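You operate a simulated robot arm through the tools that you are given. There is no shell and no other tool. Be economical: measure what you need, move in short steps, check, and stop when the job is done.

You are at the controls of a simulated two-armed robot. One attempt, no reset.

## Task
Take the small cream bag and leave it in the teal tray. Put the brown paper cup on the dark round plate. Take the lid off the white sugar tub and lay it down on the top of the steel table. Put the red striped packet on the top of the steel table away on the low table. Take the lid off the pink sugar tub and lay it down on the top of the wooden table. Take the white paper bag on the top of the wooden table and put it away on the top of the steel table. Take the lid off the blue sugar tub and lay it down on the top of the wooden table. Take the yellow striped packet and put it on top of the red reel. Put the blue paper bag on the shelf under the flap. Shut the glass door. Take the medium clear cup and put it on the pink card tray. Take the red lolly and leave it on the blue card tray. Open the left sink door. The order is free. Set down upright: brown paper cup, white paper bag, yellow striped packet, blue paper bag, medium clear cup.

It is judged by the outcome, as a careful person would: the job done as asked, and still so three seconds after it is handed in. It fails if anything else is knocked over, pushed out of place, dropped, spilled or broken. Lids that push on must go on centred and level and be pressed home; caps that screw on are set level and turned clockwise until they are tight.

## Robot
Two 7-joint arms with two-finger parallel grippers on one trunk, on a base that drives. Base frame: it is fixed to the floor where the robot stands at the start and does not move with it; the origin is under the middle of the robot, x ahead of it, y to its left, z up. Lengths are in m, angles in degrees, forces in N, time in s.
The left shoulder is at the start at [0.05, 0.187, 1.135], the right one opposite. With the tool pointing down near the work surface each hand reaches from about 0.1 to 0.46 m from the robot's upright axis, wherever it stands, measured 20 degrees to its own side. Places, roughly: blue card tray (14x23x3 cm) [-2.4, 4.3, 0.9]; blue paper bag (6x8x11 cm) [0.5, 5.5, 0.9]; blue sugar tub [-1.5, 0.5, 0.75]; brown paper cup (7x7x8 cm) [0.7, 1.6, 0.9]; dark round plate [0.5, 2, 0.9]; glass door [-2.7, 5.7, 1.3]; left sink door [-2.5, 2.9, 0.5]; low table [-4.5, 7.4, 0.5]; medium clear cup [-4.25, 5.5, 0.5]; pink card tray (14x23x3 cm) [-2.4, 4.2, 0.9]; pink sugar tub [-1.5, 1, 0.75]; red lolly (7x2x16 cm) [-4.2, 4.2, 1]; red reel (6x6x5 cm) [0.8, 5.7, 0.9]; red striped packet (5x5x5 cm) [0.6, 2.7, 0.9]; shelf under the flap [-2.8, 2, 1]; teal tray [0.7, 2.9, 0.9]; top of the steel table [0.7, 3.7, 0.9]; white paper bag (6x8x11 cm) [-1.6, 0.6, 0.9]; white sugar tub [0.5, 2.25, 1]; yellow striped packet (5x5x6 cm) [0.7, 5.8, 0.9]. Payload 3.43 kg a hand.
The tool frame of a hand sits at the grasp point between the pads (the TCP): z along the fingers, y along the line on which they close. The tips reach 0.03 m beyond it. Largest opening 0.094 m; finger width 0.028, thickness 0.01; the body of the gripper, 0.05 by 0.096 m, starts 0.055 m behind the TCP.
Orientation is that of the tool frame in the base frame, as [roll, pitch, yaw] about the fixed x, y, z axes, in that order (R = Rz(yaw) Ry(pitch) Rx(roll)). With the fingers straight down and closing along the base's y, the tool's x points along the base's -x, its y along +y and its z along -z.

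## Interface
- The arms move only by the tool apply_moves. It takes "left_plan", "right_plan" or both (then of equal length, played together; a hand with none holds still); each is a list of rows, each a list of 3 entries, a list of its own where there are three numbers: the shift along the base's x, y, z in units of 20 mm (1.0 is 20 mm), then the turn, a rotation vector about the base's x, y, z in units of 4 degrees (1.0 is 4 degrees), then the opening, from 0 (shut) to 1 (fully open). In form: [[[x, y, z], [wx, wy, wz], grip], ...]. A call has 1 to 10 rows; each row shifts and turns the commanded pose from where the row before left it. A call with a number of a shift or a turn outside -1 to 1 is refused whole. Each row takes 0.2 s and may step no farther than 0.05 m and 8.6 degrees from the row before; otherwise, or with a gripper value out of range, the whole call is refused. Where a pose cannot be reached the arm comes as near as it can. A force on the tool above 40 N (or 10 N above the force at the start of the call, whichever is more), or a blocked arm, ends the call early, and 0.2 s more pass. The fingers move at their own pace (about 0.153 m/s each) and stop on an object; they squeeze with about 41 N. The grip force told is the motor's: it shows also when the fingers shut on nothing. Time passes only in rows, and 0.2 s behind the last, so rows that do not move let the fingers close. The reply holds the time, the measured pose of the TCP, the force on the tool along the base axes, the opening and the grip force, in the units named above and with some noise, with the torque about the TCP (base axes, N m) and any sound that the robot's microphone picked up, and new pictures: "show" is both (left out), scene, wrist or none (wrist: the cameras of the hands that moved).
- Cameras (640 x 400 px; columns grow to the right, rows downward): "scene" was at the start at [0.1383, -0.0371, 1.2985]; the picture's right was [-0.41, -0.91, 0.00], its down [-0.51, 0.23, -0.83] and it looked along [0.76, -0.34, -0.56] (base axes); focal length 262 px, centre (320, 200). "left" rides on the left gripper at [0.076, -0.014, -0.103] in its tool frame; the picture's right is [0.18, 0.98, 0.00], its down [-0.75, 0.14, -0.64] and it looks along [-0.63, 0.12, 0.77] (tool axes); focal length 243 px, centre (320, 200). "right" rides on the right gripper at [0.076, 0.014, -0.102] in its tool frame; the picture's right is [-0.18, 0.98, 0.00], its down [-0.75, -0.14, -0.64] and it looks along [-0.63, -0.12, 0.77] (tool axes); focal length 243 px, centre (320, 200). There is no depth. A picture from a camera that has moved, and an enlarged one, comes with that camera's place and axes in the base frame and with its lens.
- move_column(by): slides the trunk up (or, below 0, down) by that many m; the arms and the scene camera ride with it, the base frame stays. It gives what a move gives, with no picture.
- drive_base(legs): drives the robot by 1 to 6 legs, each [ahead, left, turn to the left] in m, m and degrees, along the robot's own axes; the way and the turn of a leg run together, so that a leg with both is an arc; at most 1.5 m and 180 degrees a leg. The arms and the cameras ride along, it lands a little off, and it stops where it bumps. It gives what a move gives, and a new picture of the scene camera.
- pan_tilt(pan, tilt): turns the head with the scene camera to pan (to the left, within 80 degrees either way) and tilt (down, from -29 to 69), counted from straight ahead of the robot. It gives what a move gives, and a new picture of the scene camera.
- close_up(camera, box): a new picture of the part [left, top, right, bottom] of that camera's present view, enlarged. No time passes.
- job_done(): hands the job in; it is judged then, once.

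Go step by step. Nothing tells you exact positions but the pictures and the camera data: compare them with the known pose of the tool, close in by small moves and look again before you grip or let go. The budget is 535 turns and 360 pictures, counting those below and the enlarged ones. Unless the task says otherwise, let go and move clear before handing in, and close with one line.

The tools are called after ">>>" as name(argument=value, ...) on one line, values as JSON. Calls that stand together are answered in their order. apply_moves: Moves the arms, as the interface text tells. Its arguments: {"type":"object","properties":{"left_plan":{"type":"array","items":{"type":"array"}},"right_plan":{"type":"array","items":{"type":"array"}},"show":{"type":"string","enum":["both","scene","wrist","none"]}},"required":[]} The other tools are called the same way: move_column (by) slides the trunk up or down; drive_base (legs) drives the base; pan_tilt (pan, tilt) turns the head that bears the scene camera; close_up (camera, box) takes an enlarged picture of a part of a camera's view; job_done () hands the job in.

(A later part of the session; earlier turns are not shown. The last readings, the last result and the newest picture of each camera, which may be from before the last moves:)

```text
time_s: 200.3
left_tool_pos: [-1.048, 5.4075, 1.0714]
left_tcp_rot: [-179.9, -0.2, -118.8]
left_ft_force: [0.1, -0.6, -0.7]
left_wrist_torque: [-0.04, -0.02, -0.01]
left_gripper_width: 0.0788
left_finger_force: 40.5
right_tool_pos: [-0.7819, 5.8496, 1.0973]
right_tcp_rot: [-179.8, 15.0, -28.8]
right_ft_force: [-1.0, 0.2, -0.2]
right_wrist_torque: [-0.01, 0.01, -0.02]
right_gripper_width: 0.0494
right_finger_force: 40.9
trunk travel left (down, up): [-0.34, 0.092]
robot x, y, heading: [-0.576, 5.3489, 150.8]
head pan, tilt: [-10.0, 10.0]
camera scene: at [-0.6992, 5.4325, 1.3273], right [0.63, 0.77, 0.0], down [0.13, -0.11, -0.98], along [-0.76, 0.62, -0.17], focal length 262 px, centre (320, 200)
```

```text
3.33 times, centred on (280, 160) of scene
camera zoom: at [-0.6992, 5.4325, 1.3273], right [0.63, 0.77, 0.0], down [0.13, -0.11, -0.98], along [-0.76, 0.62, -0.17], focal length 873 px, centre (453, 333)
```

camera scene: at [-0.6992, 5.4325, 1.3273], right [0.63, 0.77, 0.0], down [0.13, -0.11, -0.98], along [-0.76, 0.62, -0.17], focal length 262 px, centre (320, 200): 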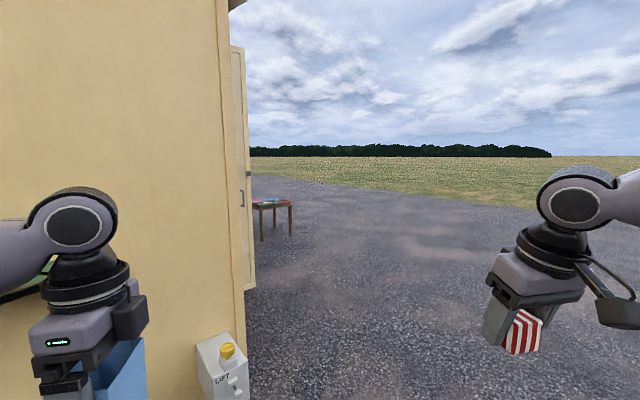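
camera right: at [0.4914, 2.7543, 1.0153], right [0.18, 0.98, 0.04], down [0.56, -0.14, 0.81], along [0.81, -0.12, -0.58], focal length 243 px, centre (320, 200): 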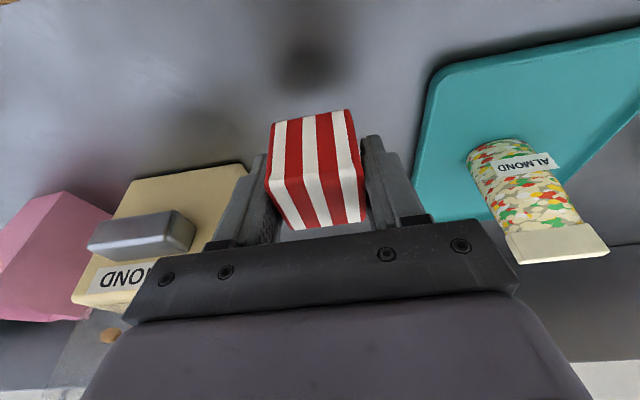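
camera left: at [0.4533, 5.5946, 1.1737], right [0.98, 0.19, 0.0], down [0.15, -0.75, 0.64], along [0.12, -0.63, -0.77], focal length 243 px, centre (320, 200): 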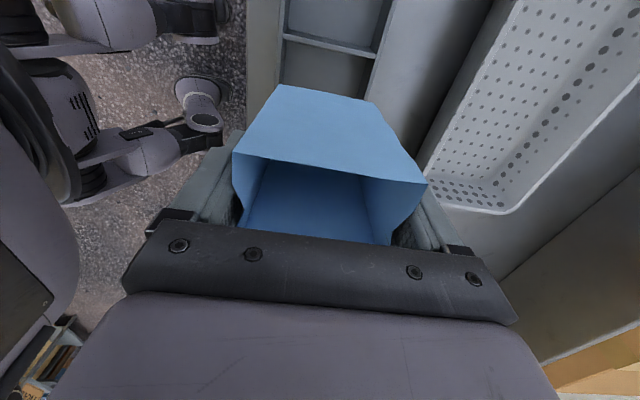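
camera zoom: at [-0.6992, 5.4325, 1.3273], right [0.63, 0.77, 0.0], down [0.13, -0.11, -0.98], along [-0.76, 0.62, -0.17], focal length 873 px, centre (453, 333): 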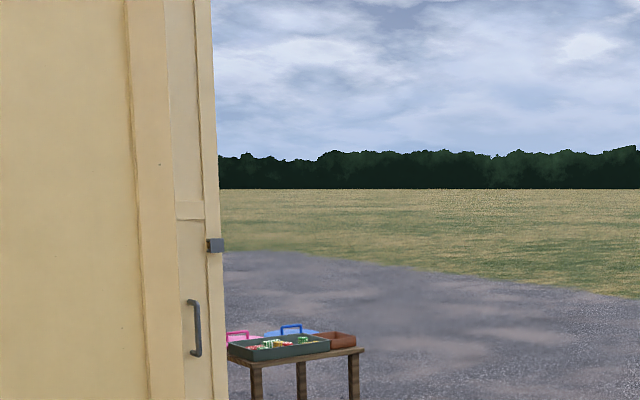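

The building ends at a corner with an ajar door, and the low table stands beyond. I'll swing wide around the corner to (-1.8, 7.2) and look.

>>> drive_base(legs=[[1.0, -0.52, 0], [1.0, -0.52, 0]])

>>> pan_tilt(pan=35, tilt=15)

```text
time_s: 211.3
left_tool_pos: [-2.2862, 7.2699, 1.0728]
left_tcp_rot: [-179.8, -0.3, -118.2]
left_ft_force: [-0.6, 0.3, -0.5]
left_wrist_torque: [0.0, -0.01, -0.01]
left_gripper_width: 0.0789
left_finger_force: 40.5
right_tool_pos: [-2.0231, 7.7167, 1.0965]
right_tcp_rot: [-179.9, 15.0, -28.1]
right_ft_force: [-0.8, -0.6, -1.0]
right_wrist_torque: [0.0, 0.02, -0.01]
right_gripper_width: 0.0494
right_finger_force: 40.8
trunk travel left (down, up): [-0.34, 0.092]
robot x, y, heading: [-1.8111, 7.2159, 151.4]
head pan, tilt: [-10.0, 10.0]
camera scene: at [-1.9371, 7.2992, 1.3273], right [0.63, 0.78, 0.0], down [0.14, -0.11, -0.98], along [-0.77, 0.62, -0.17], focal length 262 px, centre (320, 200)
```

scene: 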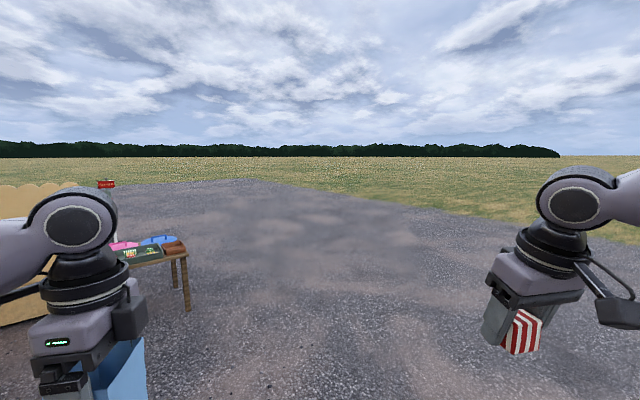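

```text
time_s: 212.4
left_tool_pos: [-2.2848, 7.2708, 1.0721]
left_tcp_rot: [-179.9, -0.2, -118.3]
left_ft_force: [1.0, 0.0, -0.2]
left_wrist_torque: [0.01, 0.0, 0.04]
left_gripper_width: 0.0788
left_finger_force: 41.0
right_tool_pos: [-2.0242, 7.7157, 1.0952]
right_tcp_rot: [-179.8, 15.0, -28.2]
right_ft_force: [-0.1, -0.9, -0.7]
right_wrist_torque: [0.0, -0.01, -0.01]
right_gripper_width: 0.0494
right_finger_force: 41.2
trunk travel left (down, up): [-0.34, 0.092]
robot x, y, heading: [-1.812, 7.2133, 151.3]
head pan, tilt: [35.0, 15.0]
camera scene: at [-1.9573, 7.2307, 1.3192], right [-0.11, 0.99, 0.0], down [0.26, 0.03, -0.97], along [-0.96, -0.1, -0.26], focal length 262 px, centre (320, 200)
```

scene: 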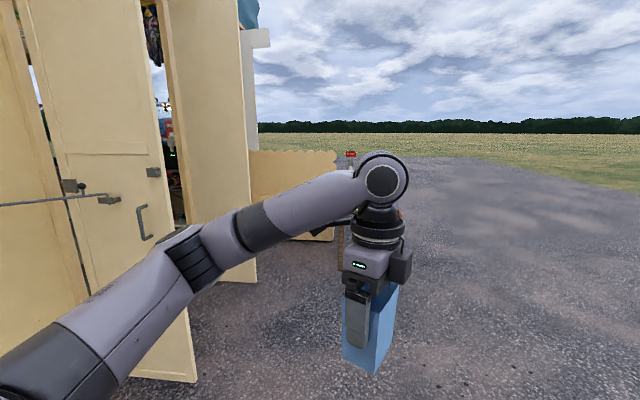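

Turn to face -x and drive toward the low table.

>>> pan_tilt(pan=0, tilt=30)

>>> drive_base(legs=[[0, 0, 28.7], [1.45, -0.2, 0]])

```text
time_s: 213.4
left_tool_pos: [-2.2862, 7.2706, 1.0717]
left_tcp_rot: [-179.9, -0.2, -118.3]
left_ft_force: [-0.1, 0.1, 0.2]
left_wrist_torque: [-0.01, 0.01, -0.03]
left_gripper_width: 0.0788
left_finger_force: 41.1
right_tool_pos: [-2.0238, 7.7163, 1.0968]
right_tcp_rot: [-179.8, 15.0, -28.1]
right_ft_force: [0.3, -1.0, -0.5]
right_wrist_torque: [0.01, -0.01, 0.0]
right_gripper_width: 0.0496
right_finger_force: 41.1
trunk travel left (down, up): [-0.34, 0.092]
robot x, y, heading: [-1.8115, 7.2158, 151.3]
head pan, tilt: [0.0, 30.0]
camera scene: at [-1.9438, 7.2842, 1.295], right [0.48, 0.88, 0.0], down [0.44, -0.24, -0.87], along [-0.76, 0.42, -0.5], focal length 262 px, centre (320, 200)
```

scene: 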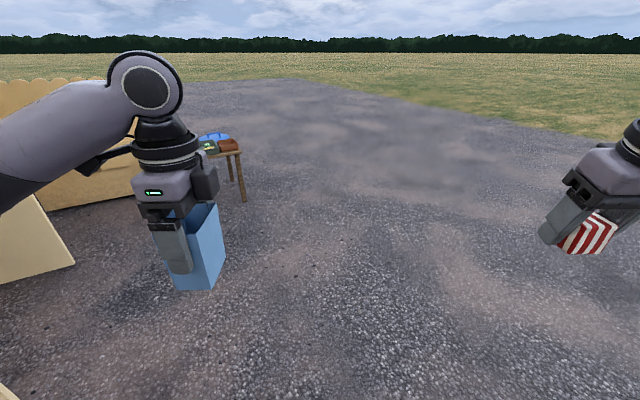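

```text
time_s: 222.2
left_tool_pos: [-3.7064, 7.2375, 1.0727]
left_tcp_rot: [-179.9, -0.2, -89.6]
left_ft_force: [-0.3, 0.1, -0.8]
left_wrist_torque: [-0.02, -0.01, -0.03]
left_gripper_width: 0.0791
left_finger_force: 41.3
right_tool_pos: [-3.6903, 7.7546, 1.0961]
right_tcp_rot: [-179.8, 15.1, 0.6]
right_ft_force: [0.5, 0.2, -1.3]
right_wrist_torque: [-0.01, 0.0, 0.03]
right_gripper_width: 0.0494
right_finger_force: 40.9
trunk travel left (down, up): [-0.34, 0.092]
robot x, y, heading: [-3.2621, 7.4158, 180.0]
head pan, tilt: [0.0, 30.0]
camera scene: at [-3.4134, 7.4135, 1.295], right [0.0, 1.0, 0.0], down [0.5, 0.0, -0.87], along [-0.87, 0.0, -0.5], focal length 262 px, centre (320, 200)
```

scene: 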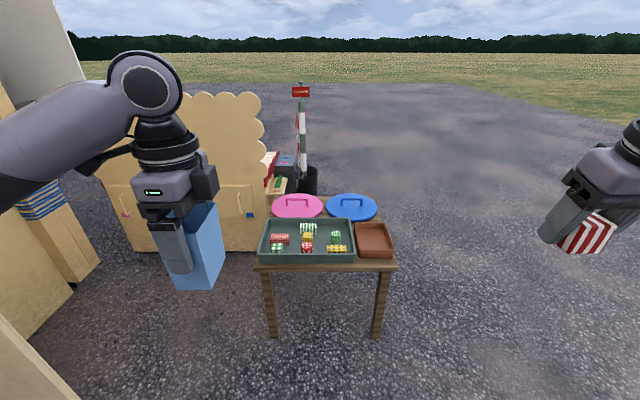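

>>> close_up(camera="scene", box=[240, 180, 410, 290])

```text
3.64 times, centred on (325, 235) of scene
camera zoom: at [-3.4134, 7.4135, 1.295], right [0.0, 1.0, 0.0], down [0.5, 0.0, -0.87], along [-0.87, 0.0, -0.5], focal length 953 px, centre (302, 73)
```

zoom: 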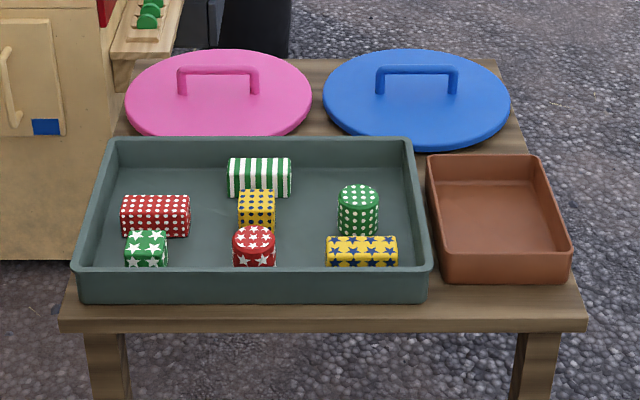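

There's a free strip of table top in front of the brown tray, about 7 cm deep: centre ≈(-4.297, 7.66). Drive closer and bring the right hand down there.

>>> drive_base(legs=[[0.6, -0.1, 0]])

>>> pan_tilt(pan=-10, tilt=55)

```text
time_s: 225.6
left_tool_pos: [-4.3039, 7.336, 1.0722]
left_tcp_rot: [-179.8, -0.2, -89.6]
left_ft_force: [0.5, -0.3, 0.4]
left_wrist_torque: [0.02, 0.0, -0.01]
left_gripper_width: 0.0789
left_finger_force: 41.1
right_tool_pos: [-4.2895, 7.8536, 1.0973]
right_tcp_rot: [-179.8, 15.0, 0.7]
right_ft_force: [-0.1, 0.7, -0.3]
right_wrist_torque: [0.02, -0.04, -0.02]
right_gripper_width: 0.0496
right_finger_force: 41.1
trunk travel left (down, up): [-0.34, 0.092]
robot x, y, heading: [-3.8635, 7.5105, -179.8]
head pan, tilt: [0.0, 30.0]
camera scene: at [-4.0116, 7.5133, 1.2949], right [0.0, 1.0, 0.0], down [0.5, 0.0, -0.87], along [-0.87, 0.0, -0.5], focal length 262 px, centre (320, 200)
```

scene: 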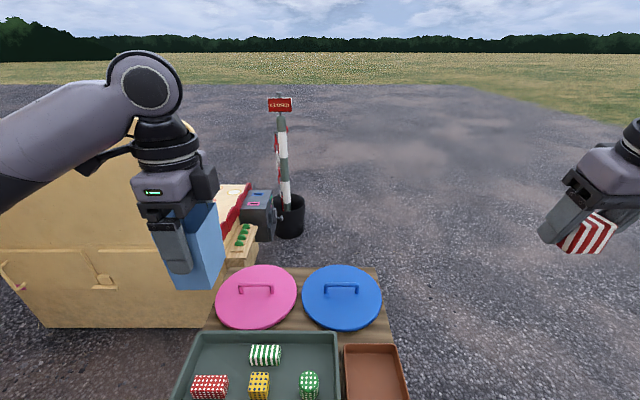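

```text
time_s: 226.5
left_tool_pos: [-4.3038, 7.3355, 1.0725]
left_tcp_rot: [-179.9, -0.2, -89.5]
left_ft_force: [0.1, -0.1, 0.9]
left_wrist_torque: [0.01, -0.01, -0.01]
left_gripper_width: 0.0788
left_finger_force: 40.9
right_tool_pos: [-4.2877, 7.8526, 1.0973]
right_tcp_rot: [-179.8, 15.0, 0.8]
right_ft_force: [0.3, -0.9, -1.3]
right_wrist_torque: [0.02, 0.02, 0.01]
right_gripper_width: 0.0494
right_finger_force: 41.5
trunk travel left (down, up): [-0.34, 0.092]
robot x, y, heading: [-3.863, 7.5146, -180.3]
head pan, tilt: [-10.0, 55.0]
camera scene: at [-3.9919, 7.5258, 1.259], right [0.17, 0.98, 0.0], down [0.81, -0.14, -0.57], along [-0.57, 0.1, -0.82], focal length 262 px, centre (320, 200)
```

scene: 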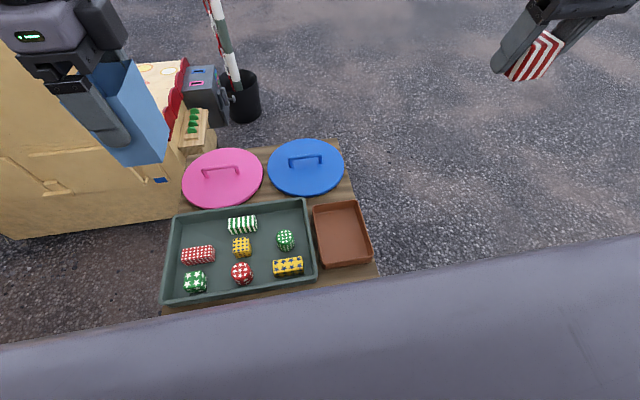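

The table top is nearer z≈0.53. Lower the right hand over the strip and inspect with the wrist camera.

>>> apply_moves(right_plan=[[[0.3, -0.95, -1], [0, 0, 0], 0.3], [[0.3, -0.95, -1], [0, 0, 0], 0.3], [[0.3, -0.95, -1], [0, 0, 0], 0.3], [[0.3, -0.95, -1], [0, 0, 0], 0.3], [[0.3, -0.95, -1], [0, 0, 0], 0.3], [[0.3, -0.95, -1], [0, 0, 0], 0.3], [[0.3, -0.95, -1], [0, 0, 0], 0.3], [[0.3, -0.95, -1], [0, 0, 0], 0.3], [[0.3, -0.95, -1], [0, 0, 0], 0.3], [[0.3, -0.95, -1], [0, 0, 0], 0.3]], show="none")

>>> apply_moves(right_plan=[[[0, 0, -1], [0, 0, 0], 0.3], [[0, 0, -1], [0, 0, 0], 0.3], [[0, 0, -1], [0, 0, 0], 0.3], [[0, 0, -1], [0, 0, 0], 0.3], [[0, 0, -1], [0, 0, 0], 0.3], [[0, 0, -1], [0, 0, 0], 0.3]])

```text
time_s: 228.7
left_tool_pos: [-4.3048, 7.3367, 1.0717]
left_tcp_rot: [-180.0, -0.2, -89.5]
left_ft_force: [0.4, -1.4, -0.2]
left_wrist_torque: [-0.02, 0.01, 0.01]
left_gripper_width: 0.079
left_finger_force: 41.4
right_tool_pos: [-4.2288, 7.6628, 0.897]
right_tcp_rot: [-179.9, 15.1, 0.6]
right_ft_force: [0.3, 0.0, -0.6]
right_wrist_torque: [0.01, 0.0, 0.0]
right_gripper_width: 0.0495
right_finger_force: 40.9
trunk travel left (down, up): [-0.34, 0.092]
robot x, y, heading: [-3.8597, 7.5159, -179.9]
head pan, tilt: [-10.0, 55.0]
```

```text
time_s: 230.1
left_tool_pos: [-4.304, 7.3371, 1.0721]
left_tcp_rot: [-179.8, -0.2, -89.6]
left_ft_force: [1.1, 0.6, -0.6]
left_wrist_torque: [0.02, -0.03, 0.0]
left_gripper_width: 0.079
left_finger_force: 40.9
right_tool_pos: [-4.2225, 7.7187, 0.8217]
right_tcp_rot: [-179.9, 15.0, 0.7]
right_ft_force: [0.0, 0.4, -0.6]
right_wrist_torque: [-0.01, 0.01, 0.0]
right_gripper_width: 0.0496
right_finger_force: 41.2
right hand out of reach, approached as far as the arm can: row 1, 2, 3, 4, 5, 6
trunk travel left (down, up): [-0.34, 0.092]
robot x, y, heading: [-3.8627, 7.5168, -180.2]
head pan, tilt: [-10.0, 55.0]
camera scene: at [-3.9918, 7.5259, 1.259], right [0.17, 0.98, 0.0], down [0.81, -0.14, -0.57], along [-0.56, 0.1, -0.82], focal length 262 px, centre (320, 200)
camera right: at [-4.123, 7.7052, 0.9009], right [-0.17, -0.98, 0.04], down [-0.56, 0.13, 0.82], along [-0.81, 0.11, -0.58], focal length 243 px, centre (320, 200)
```

scene: 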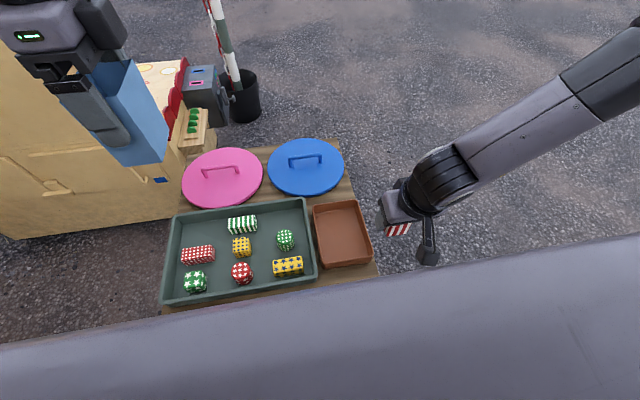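
right: 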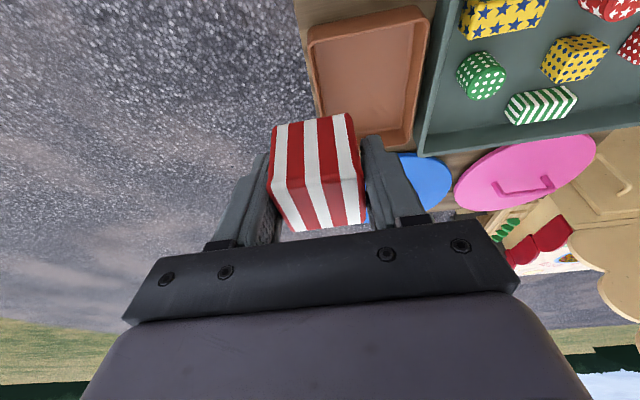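

Reach low needs the trunk down. Raise the left hand a bit and lower the trunk 0.27.

>>> apply_moves(left_plan=[[[0, 0, 1], [0, 0, 0], 0.6], [[0, 0, 1], [0, 0, 0], 0.6], [[0, 0, 1], [0, 0, 0], 0.6], [[0, 0, 1], [0, 0, 0], 0.6], [[0, 0, 1], [0, 0, 0], 0.6], [[0, 0, 1], [0, 0, 0], 0.6]], right_plan=[[[0, -0.5, 1], [0, 0, 0], 0.3], [[0, -0.5, 1], [0, 0, 0], 0.3], [[0, -0.5, 1], [0, 0, 0], 0.3], [[0, -0.5, 1], [0, 0, 0], 0.3], [[0, -0.5, 1], [0, 0, 0], 0.3], [[0, -0.3, 1], [0, 0, 0], 0.3]], show="none")

>>> move_column(by=-0.27)

>>> close_up(camera="right", box=[0, 0, 640, 400])

```text
time_s: 231.5
left_tool_pos: [-4.3036, 7.3366, 1.1918]
left_tcp_rot: [-179.9, -0.1, -89.5]
left_ft_force: [0.0, -0.4, 0.2]
left_wrist_torque: [-0.03, -0.02, 0.01]
left_gripper_width: 0.0788
left_finger_force: 41.5
right_tool_pos: [-4.2213, 7.6624, 0.9422]
right_tcp_rot: [-179.6, 15.0, 0.6]
right_ft_force: [0.3, 0.5, -0.7]
right_wrist_torque: [0.01, 0.0, 0.02]
right_gripper_width: 0.0496
right_finger_force: 40.9
trunk travel left (down, up): [-0.34, 0.092]
robot x, y, heading: [-3.862, 7.5159, -179.9]
head pan, tilt: [-10.0, 55.0]
```

```text
time_s: 234.2
left_tool_pos: [-4.3031, 7.3363, 0.9225]
left_tcp_rot: [-179.9, -0.2, -89.4]
left_ft_force: [0.1, -0.2, -0.1]
left_wrist_torque: [0.01, 0.04, 0.0]
left_gripper_width: 0.0788
left_finger_force: 40.5
right_tool_pos: [-4.2229, 7.662, 0.6717]
right_tcp_rot: [-179.8, 15.0, 0.7]
right_ft_force: [-1.0, 0.3, -0.5]
right_wrist_torque: [-0.03, 0.01, 0.01]
right_gripper_width: 0.0493
right_finger_force: 41.0
trunk travel left (down, up): [-0.07, 0.362]
robot x, y, heading: [-3.861, 7.5099, -179.9]
head pan, tilt: [-10.0, 55.0]
```

```text
1.00 times, centred on (320, 200) of right
camera zoom: at [-4.1227, 7.6491, 0.751], right [-0.17, -0.98, 0.04], down [-0.56, 0.13, 0.82], along [-0.81, 0.11, -0.58], focal length 243 px, centre (320, 200)
```

zoom: 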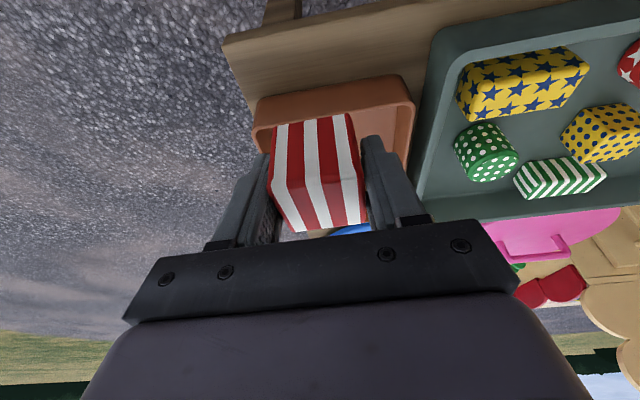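

>>> close_up(camera="right", box=[200, 0, 460, 160])

```text
2.46 times, centred on (330, 80) of right
camera zoom: at [-4.1227, 7.6491, 0.751], right [-0.17, -0.98, 0.04], down [-0.56, 0.13, 0.82], along [-0.81, 0.11, -0.58], focal length 597 px, centre (295, 495)
```

zoom: 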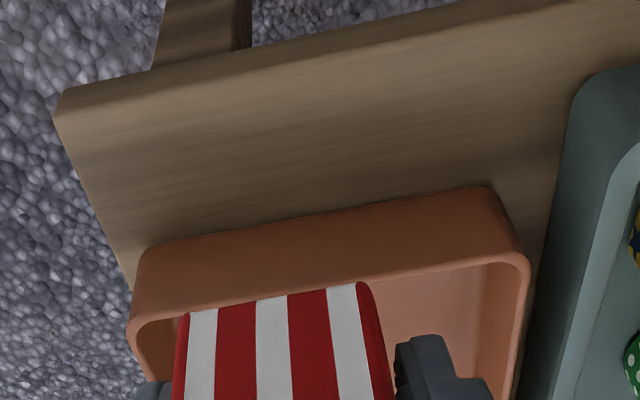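

The strip is about 5 cm deep, just fitting the packet. I'll set it with its centre at x≈-4.218, y≈7.66. Lower.

>>> apply_moves(right_plan=[[[0.25, 0, -1], [0, 0, 0], 0.3], [[0, 0, -1], [0, 0, 0], 0.3], [[0, 0, -1], [0, 0, 0], 0.3], [[0, 0, -0.7], [0, 0, 0], 0.3]], show="wrist")

```text
time_s: 235.2
left_tool_pos: [-4.3036, 7.3364, 0.9214]
left_tcp_rot: [-179.9, -0.2, -89.5]
left_ft_force: [0.1, 0.0, -0.3]
left_wrist_torque: [0.01, 0.01, 0.02]
left_gripper_width: 0.0787
left_finger_force: 41.4
right_tool_pos: [-4.2169, 7.6741, 0.6054]
right_tcp_rot: [-179.9, 14.9, 0.7]
right_ft_force: [0.0, -0.3, -0.8]
right_wrist_torque: [0.02, 0.0, 0.04]
right_gripper_width: 0.0494
right_finger_force: 41.1
right hand out of reach, approached as far as the arm can: row 3, 4
trunk travel left (down, up): [-0.07, 0.362]
robot x, y, heading: [-3.8668, 7.5121, -180.0]
head pan, tilt: [-10.0, 55.0]
camera right: at [-4.117, 7.6611, 0.6839], right [-0.17, -0.98, 0.05], down [-0.56, 0.13, 0.82], along [-0.81, 0.11, -0.58], focal length 243 px, centre (320, 200)
```

right: 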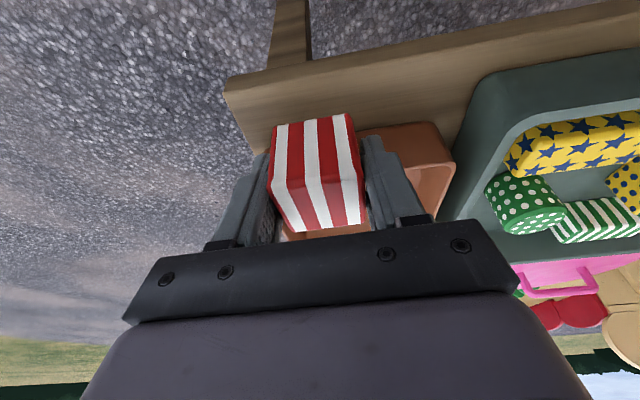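

>>> move_column(by=-0.025)

>>> close_up(camera="right", box=[200, 60, 460, 220])

```text
time_s: 235.9
left_tool_pos: [-4.3044, 7.3362, 0.8967]
left_tcp_rot: [-179.9, -0.2, -89.5]
left_ft_force: [-0.2, -0.3, 0.2]
left_wrist_torque: [0.02, -0.03, 0.0]
left_gripper_width: 0.0791
left_finger_force: 41.2
right_tool_pos: [-4.2166, 7.6733, 0.5799]
right_tcp_rot: [-179.9, 15.1, 0.7]
right_ft_force: [0.2, -0.5, -0.7]
right_wrist_torque: [0.01, -0.02, -0.03]
right_gripper_width: 0.0493
right_finger_force: 40.7
trunk travel left (down, up): [-0.045, 0.387]
robot x, y, heading: [-3.8606, 7.5168, -180.0]
head pan, tilt: [-10.0, 55.0]
```

```text
2.46 times, centred on (330, 140) of right
camera zoom: at [-4.117, 7.6611, 0.6592], right [-0.17, -0.98, 0.05], down [-0.56, 0.13, 0.82], along [-0.81, 0.11, -0.58], focal length 597 px, centre (295, 348)
```

zoom: 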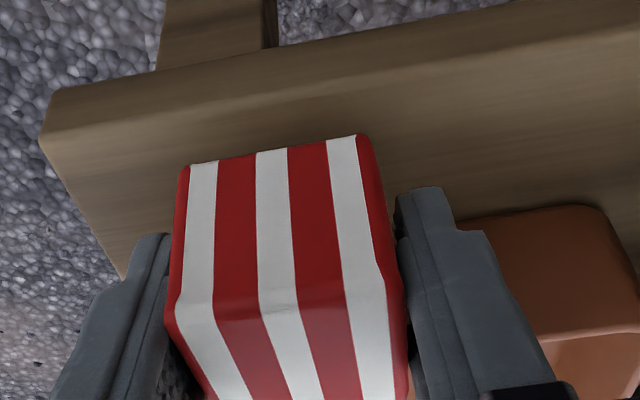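

Packet would touch the tray; shift 1 cm outward (+x) and inspect again.

>>> apply_moves(right_plan=[[[0.5, 0, 0], [0, 0, 0], 0.3], [[0, 0, 0], [0, 0, 0], 0.3]], show="none")

>>> close_up(camera="right", box=[200, 60, 460, 220])

```text
time_s: 236.5
left_tool_pos: [-4.3041, 7.3355, 0.8983]
left_tcp_rot: [-179.9, -0.2, -89.4]
left_ft_force: [0.5, -0.2, -0.7]
left_wrist_torque: [0.0, 0.0, 0.04]
left_gripper_width: 0.0789
left_finger_force: 40.8
right_tool_pos: [-4.2053, 7.6738, 0.58]
right_tcp_rot: [-179.9, 14.9, 0.7]
right_ft_force: [0.2, -0.6, -0.4]
right_wrist_torque: [0.01, 0.02, 0.0]
right_gripper_width: 0.0492
right_finger_force: 40.8
trunk travel left (down, up): [-0.045, 0.387]
robot x, y, heading: [-3.8597, 7.512, -179.7]
head pan, tilt: [-10.0, 55.0]
```

```text
2.46 times, centred on (330, 140) of right
camera zoom: at [-4.107, 7.661, 0.6591], right [-0.17, -0.98, 0.05], down [-0.56, 0.13, 0.82], along [-0.81, 0.11, -0.58], focal length 597 px, centre (295, 348)
```

zoom: 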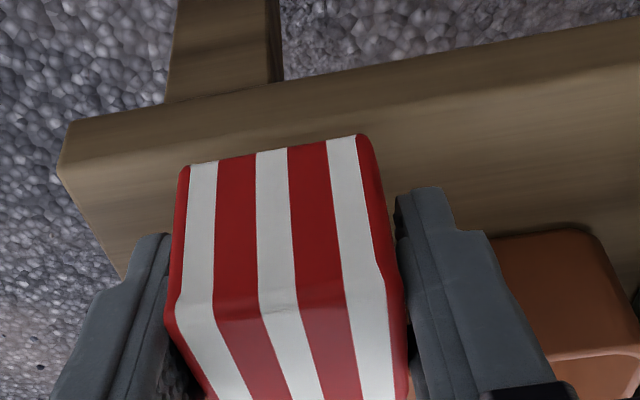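

Parallax between views gives table z≈0.515, front edge x≈-4.206, tray front ≈-4.259. So the packet centre should be near -4.2325 (TCP ≈-4.2245). Move back and lower with the trunk.

>>> apply_moves(right_plan=[[[-0.95, 0, 0], [0, 0, 0], 0.3], [[0, 0, 0], [0, 0, 0], 0.3]], show="none")

>>> move_column(by=-0.02)

>>> close_up(camera="right", box=[200, 60, 460, 220])

```text
time_s: 237.1
left_tool_pos: [-4.3042, 7.336, 0.8953]
left_tcp_rot: [-179.9, -0.2, -89.5]
left_ft_force: [0.0, -0.1, -1.3]
left_wrist_torque: [-0.01, 0.02, 0.02]
left_gripper_width: 0.079
left_finger_force: 41.0
right_tool_pos: [-4.2262, 7.6748, 0.5808]
right_tcp_rot: [-180.0, 15.0, 0.7]
right_ft_force: [-0.3, 0.6, -1.1]
right_wrist_torque: [0.0, 0.02, 0.01]
right_gripper_width: 0.0493
right_finger_force: 41.2
trunk travel left (down, up): [-0.045, 0.387]
robot x, y, heading: [-3.8647, 7.5168, -180.2]
head pan, tilt: [-10.0, 55.0]
```

```text
time_s: 237.8
left_tool_pos: [-4.3039, 7.3359, 0.8771]
left_tcp_rot: [-179.9, -0.2, -89.6]
left_ft_force: [0.2, 0.4, -0.7]
left_wrist_torque: [-0.02, -0.03, 0.02]
left_gripper_width: 0.0787
left_finger_force: 41.2
right_tool_pos: [-4.2269, 7.6744, 0.5606]
right_tcp_rot: [180.0, 15.0, 0.7]
right_ft_force: [-0.3, 0.4, 0.0]
right_wrist_torque: [-0.01, -0.01, -0.03]
right_gripper_width: 0.0495
right_finger_force: 40.2
trunk travel left (down, up): [-0.025, 0.407]
robot x, y, heading: [-3.8626, 7.5184, -179.9]
head pan, tilt: [-10.0, 55.0]
```

```text
2.46 times, centred on (330, 140) of right
camera zoom: at [-4.1264, 7.6614, 0.6397], right [-0.17, -0.98, 0.05], down [-0.56, 0.13, 0.82], along [-0.81, 0.11, -0.58], focal length 597 px, centre (295, 348)
```

zoom: 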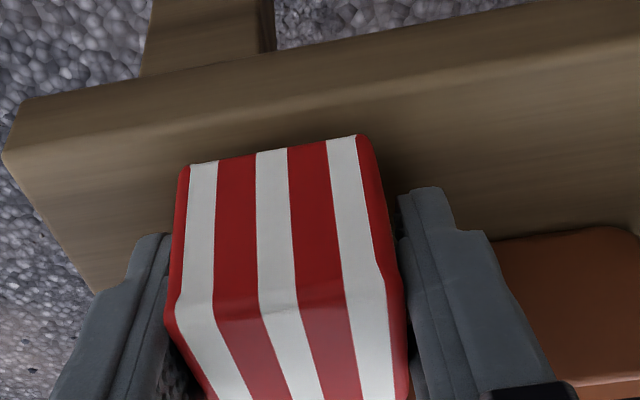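

>>> apply_moves(right_plan=[[[0.15, 0, 0], [0, 0, 0], 0.3], [[0, 0, -0.25], [0, 0, 0], 0.3], [[0, 0, 0], [0, 0, 0], 0.3]], show="none")

```text
time_s: 238.6
left_tool_pos: [-4.3046, 7.337, 0.878]
left_tcp_rot: [-179.9, -0.2, -89.5]
left_ft_force: [0.6, 0.6, -0.4]
left_wrist_torque: [-0.02, -0.03, 0.04]
left_gripper_width: 0.079
left_finger_force: 40.8
right_tool_pos: [-4.2232, 7.675, 0.5565]
right_tcp_rot: [-180.0, 15.0, 0.6]
right_ft_force: [0.0, 0.3, -0.7]
right_wrist_torque: [-0.02, 0.01, 0.01]
right_gripper_width: 0.0494
right_finger_force: 40.7
trunk travel left (down, up): [-0.025, 0.407]
robot x, y, heading: [-3.8618, 7.5129, -179.9]
head pan, tilt: [-10.0, 55.0]
```

>>> apply_moves(right_plan=[[[0, 0, -0.2], [0, 0, 0], 0.3], [[0, 0, 0], [0, 0, 0], 0.3]], show="none")

>>> apply_moves(right_plan=[[[0, 0, -0.2], [0, 0, 0], 0.3], [[0, 0, 0], [0, 0, 0], 0.3]], show="none")

```text
time_s: 239.2
left_tool_pos: [-4.3032, 7.3354, 0.8768]
left_tcp_rot: [-179.9, -0.2, -89.5]
left_ft_force: [-0.3, -0.3, -0.7]
left_wrist_torque: [0.01, 0.0, 0.01]
left_gripper_width: 0.0787
left_finger_force: 41.1
right_tool_pos: [-4.2221, 7.6781, 0.5537]
right_tcp_rot: [180.0, 15.0, 0.7]
right_ft_force: [-0.3, 0.6, -0.3]
right_wrist_torque: [0.0, -0.01, -0.02]
right_gripper_width: 0.0491
right_finger_force: 41.3
right hand out of reach, approached as far as the arm can: row 1
trunk travel left (down, up): [-0.025, 0.407]
robot x, y, heading: [-3.8604, 7.5141, -179.9]
head pan, tilt: [-10.0, 55.0]
```

```text
time_s: 239.8
left_tool_pos: [-4.3033, 7.3358, 0.8782]
left_tcp_rot: [-179.9, -0.1, -89.4]
left_ft_force: [0.1, 0.5, -0.5]
left_wrist_torque: [0.02, 0.0, -0.01]
left_gripper_width: 0.0789
left_finger_force: 40.9
right_tool_pos: [-4.2223, 7.6791, 0.553]
right_tcp_rot: [179.9, 15.2, 0.9]
right_ft_force: [2.4, -4.3, 13.8]
right_wrist_torque: [-0.07, 0.26, 0.11]
right_gripper_width: 0.0498
right_finger_force: 40.6
trunk travel left (down, up): [-0.025, 0.407]
robot x, y, heading: [-3.8571, 7.5136, -179.8]
head pan, tilt: [-10.0, 55.0]
```

Contact at the predicted height. Check the picture before releasing.

>>> close_up(camera="right", box=[200, 60, 460, 220])

```text
2.46 times, centred on (330, 140) of right
camera zoom: at [-4.1227, 7.6664, 0.6319], right [-0.16, -0.99, 0.05], down [-0.56, 0.13, 0.82], along [-0.81, 0.11, -0.57], focal length 597 px, centre (295, 348)
```

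zoom: 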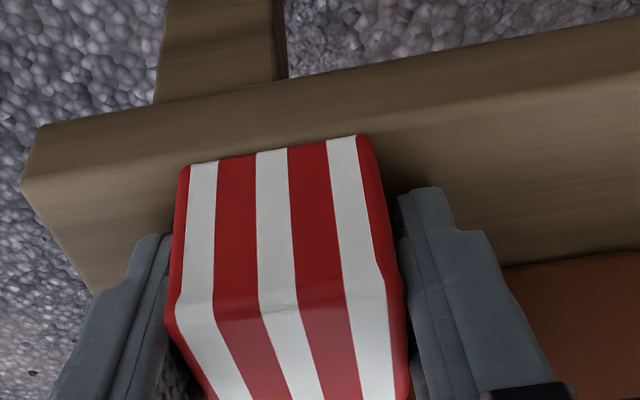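

>>> apply_moves(right_plan=[[[0, 0, 0.1], [0, 0, 0], 0.3], [[0, 0, 0], [0, 0, 0], 0.6], [[0, 0, 0], [0, 0, 0], 0.75], [[0, 0, 0.5], [0, 0, 0], 0.75], [[0, 0, 1], [0, 0, 0], 0.75], [[0, 0, 1], [0, 0, 0], 0.75], [[0, 0, 1], [0, 0, 0], 0.75], [[0, 0, 1], [0, 0, 0], 0.75]], show="wrist")

```text
time_s: 241.6
left_tool_pos: [-4.3037, 7.3356, 0.8771]
left_tcp_rot: [-179.9, -0.2, -89.5]
left_ft_force: [0.5, -0.4, -0.2]
left_wrist_torque: [0.0, 0.01, 0.0]
left_gripper_width: 0.0789
left_finger_force: 40.6
right_tool_pos: [-4.223, 7.6765, 0.6414]
right_tcp_rot: [-179.9, 15.0, 0.7]
right_ft_force: [-0.4, -0.2, -0.4]
right_wrist_torque: [-0.01, 0.01, 0.04]
right_gripper_width: 0.0704
right_finger_force: 0.1
trunk travel left (down, up): [-0.025, 0.407]
robot x, y, heading: [-3.8599, 7.5172, -180.1]
head pan, tilt: [-10.0, 55.0]
camera right: at [-4.1231, 7.6647, 0.7211], right [-0.17, -0.98, 0.05], down [-0.56, 0.13, 0.81], along [-0.81, 0.11, -0.58], focal length 243 px, centre (320, 200)
```

right: 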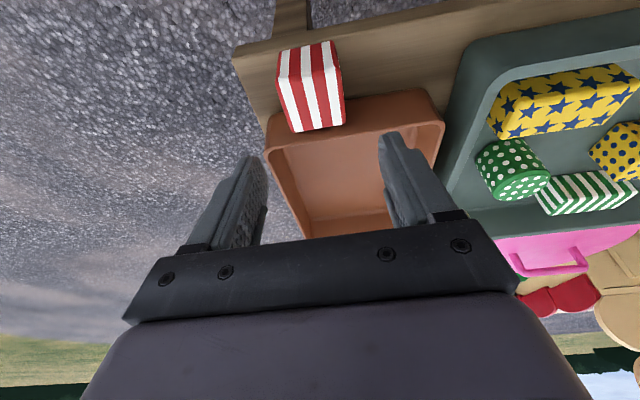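

>>> close_up(camera="right", box=[210, 0, 470, 160])

```text
2.46 times, centred on (340, 80) of right
camera zoom: at [-4.1231, 7.6647, 0.7211], right [-0.17, -0.98, 0.05], down [-0.56, 0.13, 0.81], along [-0.81, 0.11, -0.58], focal length 597 px, centre (271, 495)
```

zoom: 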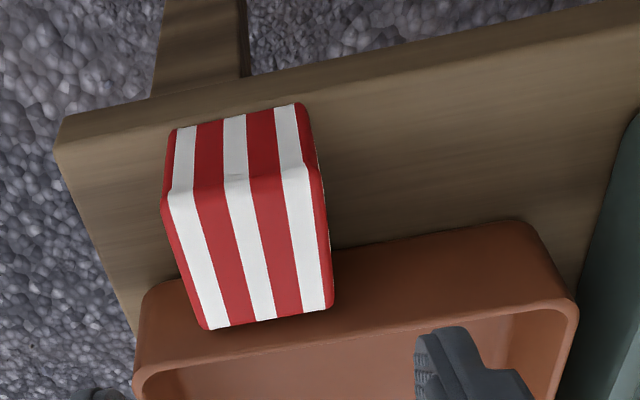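

The packet stands on the low table top. Now raise the trunk and right hand, back off, and turn to look south.

>>> apply_moves(right_plan=[[[0, 0, 1], [0, 0, 0], 1], [[0, 0, 1], [0, 0, 0], 1], [[0, 0, 1], [0, 0, 0], 1], [[0, 0, 1], [0, 0, 0], 1], [[0, 0, 1], [0, 0, 0], 1]], show="none")

>>> move_column(by=0.33)

>>> drive_base(legs=[[-0.4, -0.1, 0], [0, 0, 90]])

>>> pan_tilt(pan=0, tilt=20)

```text
time_s: 242.8
left_tool_pos: [-4.304, 7.3355, 0.8778]
left_tcp_rot: [-179.9, -0.2, -89.5]
left_ft_force: [-0.3, 0.1, 0.0]
left_wrist_torque: [-0.01, -0.02, 0.01]
left_gripper_width: 0.0786
left_finger_force: 41.4
right_tool_pos: [-4.2219, 7.6785, 0.7418]
right_tcp_rot: [-180.0, 14.9, 0.6]
right_ft_force: [0.5, 0.8, 0.5]
right_wrist_torque: [-0.03, 0.0, -0.02]
right_gripper_width: 0.0941
right_finger_force: 0.1
trunk travel left (down, up): [-0.025, 0.407]
robot x, y, heading: [-3.862, 7.5172, -180.0]
head pan, tilt: [-10.0, 55.0]
```

```text
time_s: 246.0
left_tool_pos: [-4.3045, 7.3347, 1.2081]
left_tcp_rot: [-179.8, -0.2, -89.6]
left_ft_force: [-0.8, 0.3, -0.6]
left_wrist_torque: [0.01, 0.0, 0.02]
left_gripper_width: 0.0789
left_finger_force: 41.1
right_tool_pos: [-4.2234, 7.6773, 1.0727]
right_tcp_rot: [180.0, 15.1, 0.6]
right_ft_force: [-0.2, -0.2, -0.5]
right_wrist_torque: [-0.01, -0.01, 0.02]
right_gripper_width: 0.0938
right_finger_force: 0.0
trunk travel left (down, up): [-0.355, 0.077]
robot x, y, heading: [-3.8595, 7.5137, -180.1]
head pan, tilt: [-10.0, 55.0]
```

```text
time_s: 252.4
left_tool_pos: [-3.2792, 7.1728, 1.2067]
left_tcp_rot: [-179.9, -0.1, 0.6]
left_ft_force: [0.2, -0.7, 0.0]
left_wrist_torque: [-0.03, -0.03, 0.0]
left_gripper_width: 0.0789
left_finger_force: 41.3
right_tool_pos: [-3.6228, 7.253, 1.0714]
right_tcp_rot: [-180.0, 15.0, 90.8]
right_ft_force: [0.1, 1.5, -0.8]
right_wrist_torque: [-0.01, -0.01, -0.05]
right_gripper_width: 0.0939
right_finger_force: 0.0
trunk travel left (down, up): [-0.355, 0.077]
robot x, y, heading: [-3.4601, 7.6146, -89.9]
head pan, tilt: [-10.0, 55.0]
camera scene: at [-3.4733, 7.4845, 1.274], right [-0.99, 0.17, 0.0], down [0.14, 0.81, -0.57], along [-0.1, -0.57, -0.82], focal length 262 px, centre (320, 200)
```

scene: 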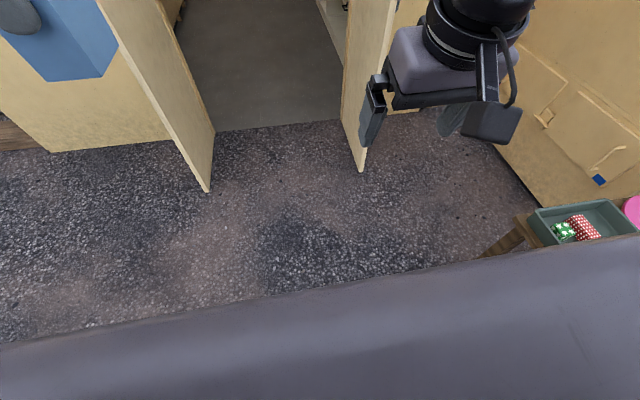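

```text
time_s: 253.4
left_tool_pos: [-3.2807, 7.1717, 1.2071]
left_tcp_rot: [-179.9, -0.1, 0.6]
left_ft_force: [0.1, 0.0, -0.1]
left_wrist_torque: [0.0, -0.02, 0.0]
left_gripper_width: 0.0791
left_finger_force: 40.8
right_tool_pos: [-3.6226, 7.2528, 1.0717]
right_tcp_rot: [-179.9, 14.9, 90.8]
right_ft_force: [-0.9, -0.5, -1.4]
right_wrist_torque: [-0.02, 0.02, 0.02]
right_gripper_width: 0.0941
right_finger_force: 0.1
trunk travel left (down, up): [-0.355, 0.077]
robot x, y, heading: [-3.4636, 7.6131, -89.8]
head pan, tilt: [0.0, 20.0]
camera scene: at [-3.4609, 7.4624, 1.326], right [-1.0, 0.0, 0.0], down [0.0, 0.34, -0.94], along [0.0, -0.94, -0.34], focal length 262 px, centre (320, 200)
```

scene: 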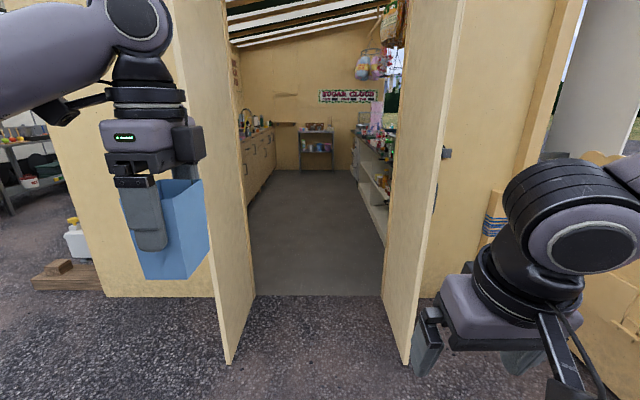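

I see the booth interior through double doors (opening x≈-3.93 to -2.98 at y≈5.87). Check how far the elbows stick out before entering.

>>> pan_tilt(pan=75, tilt=35)

>>> pan_tilt(pan=-75, tilt=35)

```text
time_s: 254.9
left_tool_pos: [-3.2802, 7.1723, 1.2068]
left_tcp_rot: [-179.9, -0.1, 0.6]
left_ft_force: [0.3, 0.0, -0.3]
left_wrist_torque: [0.01, 0.02, -0.01]
left_gripper_width: 0.0789
left_finger_force: 41.2
right_tool_pos: [-3.6235, 7.2523, 1.0715]
right_tcp_rot: [-180.0, 15.0, 90.9]
right_ft_force: [-0.8, 0.2, 0.7]
right_wrist_torque: [-0.02, -0.01, 0.03]
right_gripper_width: 0.0938
right_finger_force: 0.1
trunk travel left (down, up): [-0.355, 0.077]
robot x, y, heading: [-3.4624, 7.6162, -90.0]
head pan, tilt: [75.0, 35.0]
camera scene: at [-3.376, 7.5329, 1.3022], right [-0.26, -0.97, 0.0], down [-0.55, 0.15, -0.82], along [0.79, -0.21, -0.57], focal length 262 px, centre (320, 200)
```

scene: 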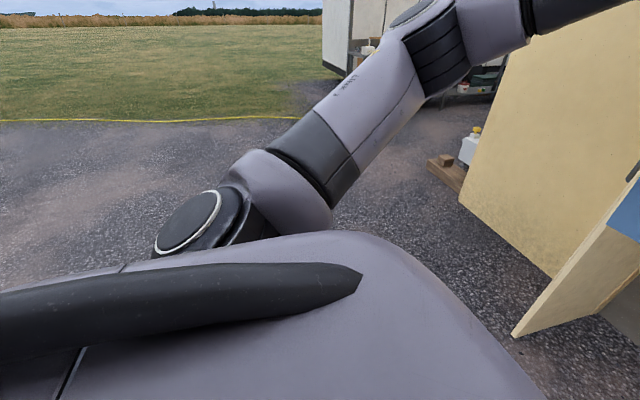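

```text
time_s: 257.2
left_tool_pos: [-3.2804, 7.1721, 1.2081]
left_tcp_rot: [-179.8, -0.2, 0.7]
left_ft_force: [0.4, 0.1, -0.2]
left_wrist_torque: [-0.03, 0.02, 0.02]
left_gripper_width: 0.079
left_finger_force: 41.0
right_tool_pos: [-3.6228, 7.2527, 1.0715]
right_tcp_rot: [179.9, 15.0, 90.7]
right_ft_force: [0.5, 0.3, 0.6]
right_wrist_torque: [-0.03, -0.01, -0.03]
right_gripper_width: 0.0941
right_finger_force: 0.0
trunk travel left (down, up): [-0.355, 0.077]
robot x, y, heading: [-3.4623, 7.6128, -89.9]
head pan, tilt: [-75.0, 35.0]
camera scene: at [-3.5461, 7.5324, 1.3022], right [-0.26, 0.96, 0.0], down [0.55, 0.15, -0.82], along [-0.79, -0.21, -0.57], focal length 262 px, centre (320, 200)
```

scene: 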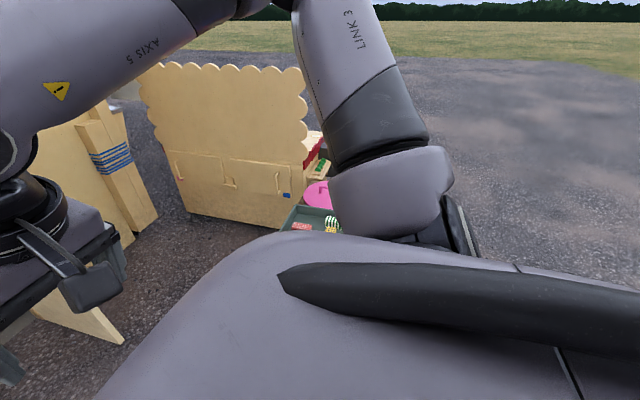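

Elbows stick out ~0.45 m, nearly the half-width. Extend the hands forward and inward to tuck the elbows.

>>> apply_moves(left_plan=[[[-0.7, -0.8, 0], [0, 0, 0], 0.6], [[-0.7, -0.8, 0], [0, 0, 0], 0.6], [[-0.7, -0.8, 0], [0, 0, 0], 0.6], [[-0.7, -0.8, 0], [0, 0, 0], 0.6], [[0, -0.8, 0], [0, 0, 0], 0.6], [[0, -0.8, 0], [0, 0, 0], 0.6]], right_plan=[[[-0.2, -1, 0], [-1, 0, 0], 0.3], [[-0.2, -1, 0], [-1, 0, 0], 0.3], [[0, -1, 0], [-1, 0, 0], 0.3], [[0, -1, 0], [-1, 0, 0], 0.3], [[0, -1, 0], [-1, 0, 0], 0.3], [[0, -1, 0], [-1, 0, 0], 0.3]], show="scene")

>>> pan_tilt(pan=75, tilt=35)

```text
time_s: 258.6
left_tool_pos: [-3.3364, 7.0767, 1.2072]
left_tcp_rot: [-179.9, -0.3, 0.4]
left_ft_force: [-0.4, -0.1, -0.6]
left_wrist_torque: [0.04, 0.01, 0.0]
left_gripper_width: 0.0789
left_finger_force: 41.1
right_tool_pos: [-3.6309, 7.132, 1.0708]
right_tcp_rot: [-179.5, 39.1, 90.9]
right_ft_force: [-0.4, -0.1, 0.4]
right_wrist_torque: [0.0, -0.02, 0.0]
right_gripper_width: 0.0285
right_finger_force: 0.1
trunk travel left (down, up): [-0.355, 0.077]
robot x, y, heading: [-3.4572, 7.6155, -89.8]
head pan, tilt: [-75.0, 35.0]
camera scene: at [-3.5465, 7.5321, 1.3021], right [-0.26, 0.97, 0.0], down [0.55, 0.15, -0.82], along [-0.79, -0.21, -0.57], focal length 262 px, centre (320, 200)
```

scene: 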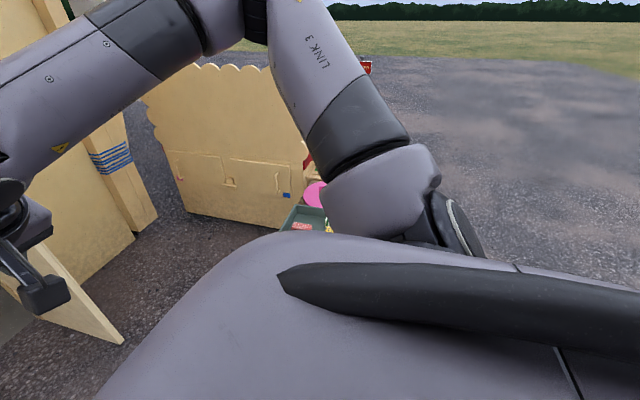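

```text
time_s: 261.0
left_tool_pos: [-3.3362, 7.0773, 1.2073]
left_tcp_rot: [-179.8, -0.3, 0.7]
left_ft_force: [-0.2, 0.5, 0.0]
left_wrist_torque: [0.01, 0.0, 0.0]
left_gripper_width: 0.0791
left_finger_force: 40.9
right_tool_pos: [-3.6311, 7.1324, 1.0725]
right_tcp_rot: [-179.5, 38.9, 91.0]
right_ft_force: [0.4, -0.8, -0.3]
right_wrist_torque: [-0.03, -0.01, -0.02]
right_gripper_width: 0.0283
right_finger_force: 0.0
trunk travel left (down, up): [-0.355, 0.077]
robot x, y, heading: [-3.4613, 7.6175, -89.6]
head pan, tilt: [75.0, 35.0]
camera scene: at [-3.376, 7.5329, 1.3022], right [-0.26, -0.97, 0.0], down [-0.55, 0.15, -0.82], along [0.79, -0.21, -0.57], focal length 262 px, centre (320, 200)
```

scene: 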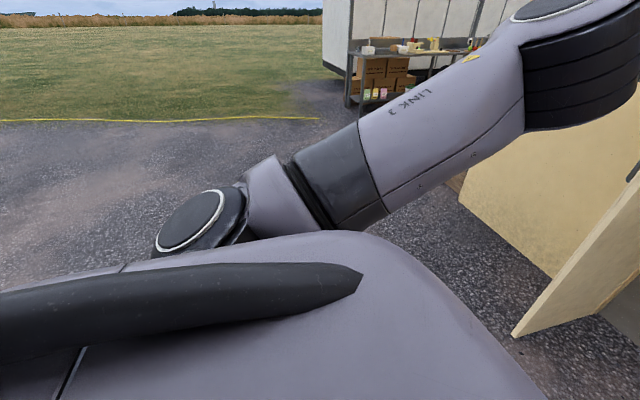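

Left is better. Extend the right hand further in and forward too.

>>> apply_moves(right_plan=[[[0.5, -1, 0], [-1, 0, 0], 0.3], [[0.5, -1, 0], [-1, 0, 0], 0.3], [[0.5, -1, 0], [-1, 0, 0], 0.3], [[0.3, -1, 0], [-1, 0, 0], 0.3], [[0.2, -1, 0], [-1, 0, 0], 0.3], [[0, -1, 0], [-1, 0, 0], 0.3]], show="none")

>>> pan_tilt(pan=-75, tilt=35)

```text
time_s: 262.4
left_tool_pos: [-3.336, 7.0766, 1.2059]
left_tcp_rot: [-179.8, -0.2, 0.6]
left_ft_force: [0.8, 0.8, -0.6]
left_wrist_torque: [0.02, -0.01, -0.02]
left_gripper_width: 0.0787
left_finger_force: 40.9
right_tool_pos: [-3.6107, 7.0231, 1.0774]
right_tcp_rot: [-178.6, 63.0, 91.7]
right_ft_force: [0.0, -0.3, 0.8]
right_wrist_torque: [0.01, -0.02, -0.01]
right_gripper_width: 0.0282
right_finger_force: 0.0
right hand out of reach, approached as far as the arm can: row 5, 6
trunk travel left (down, up): [-0.355, 0.077]
robot x, y, heading: [-3.457, 7.6173, -89.6]
head pan, tilt: [75.0, 35.0]
```

```text
time_s: 264.8
left_tool_pos: [-3.3364, 7.0759, 1.2072]
left_tcp_rot: [-179.9, -0.1, 0.6]
left_ft_force: [-0.5, 0.3, 0.2]
left_wrist_torque: [-0.02, -0.03, -0.01]
left_gripper_width: 0.0789
left_finger_force: 40.9
right_tool_pos: [-3.6118, 7.0244, 1.0765]
right_tcp_rot: [-178.6, 62.9, 91.7]
right_ft_force: [0.4, 0.6, 0.4]
right_wrist_torque: [0.01, 0.01, -0.01]
right_gripper_width: 0.0279
right_finger_force: 0.0
trunk travel left (down, up): [-0.355, 0.077]
robot x, y, heading: [-3.4572, 7.614, -89.7]
head pan, tilt: [-75.0, 35.0]
camera scene: at [-3.5461, 7.5324, 1.3022], right [-0.26, 0.96, 0.0], down [0.55, 0.15, -0.82], along [-0.79, -0.21, -0.57], focal length 262 px, centre (320, 200)
```

scene: 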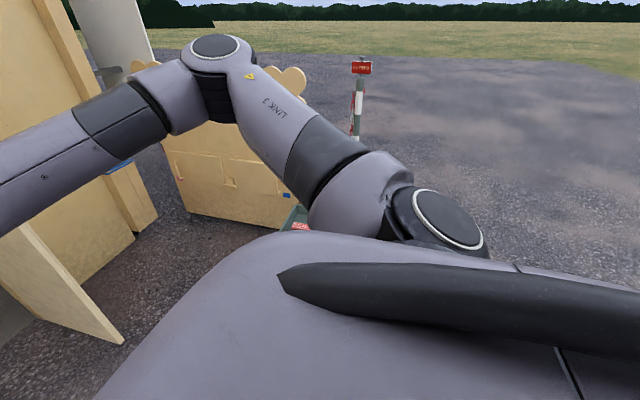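

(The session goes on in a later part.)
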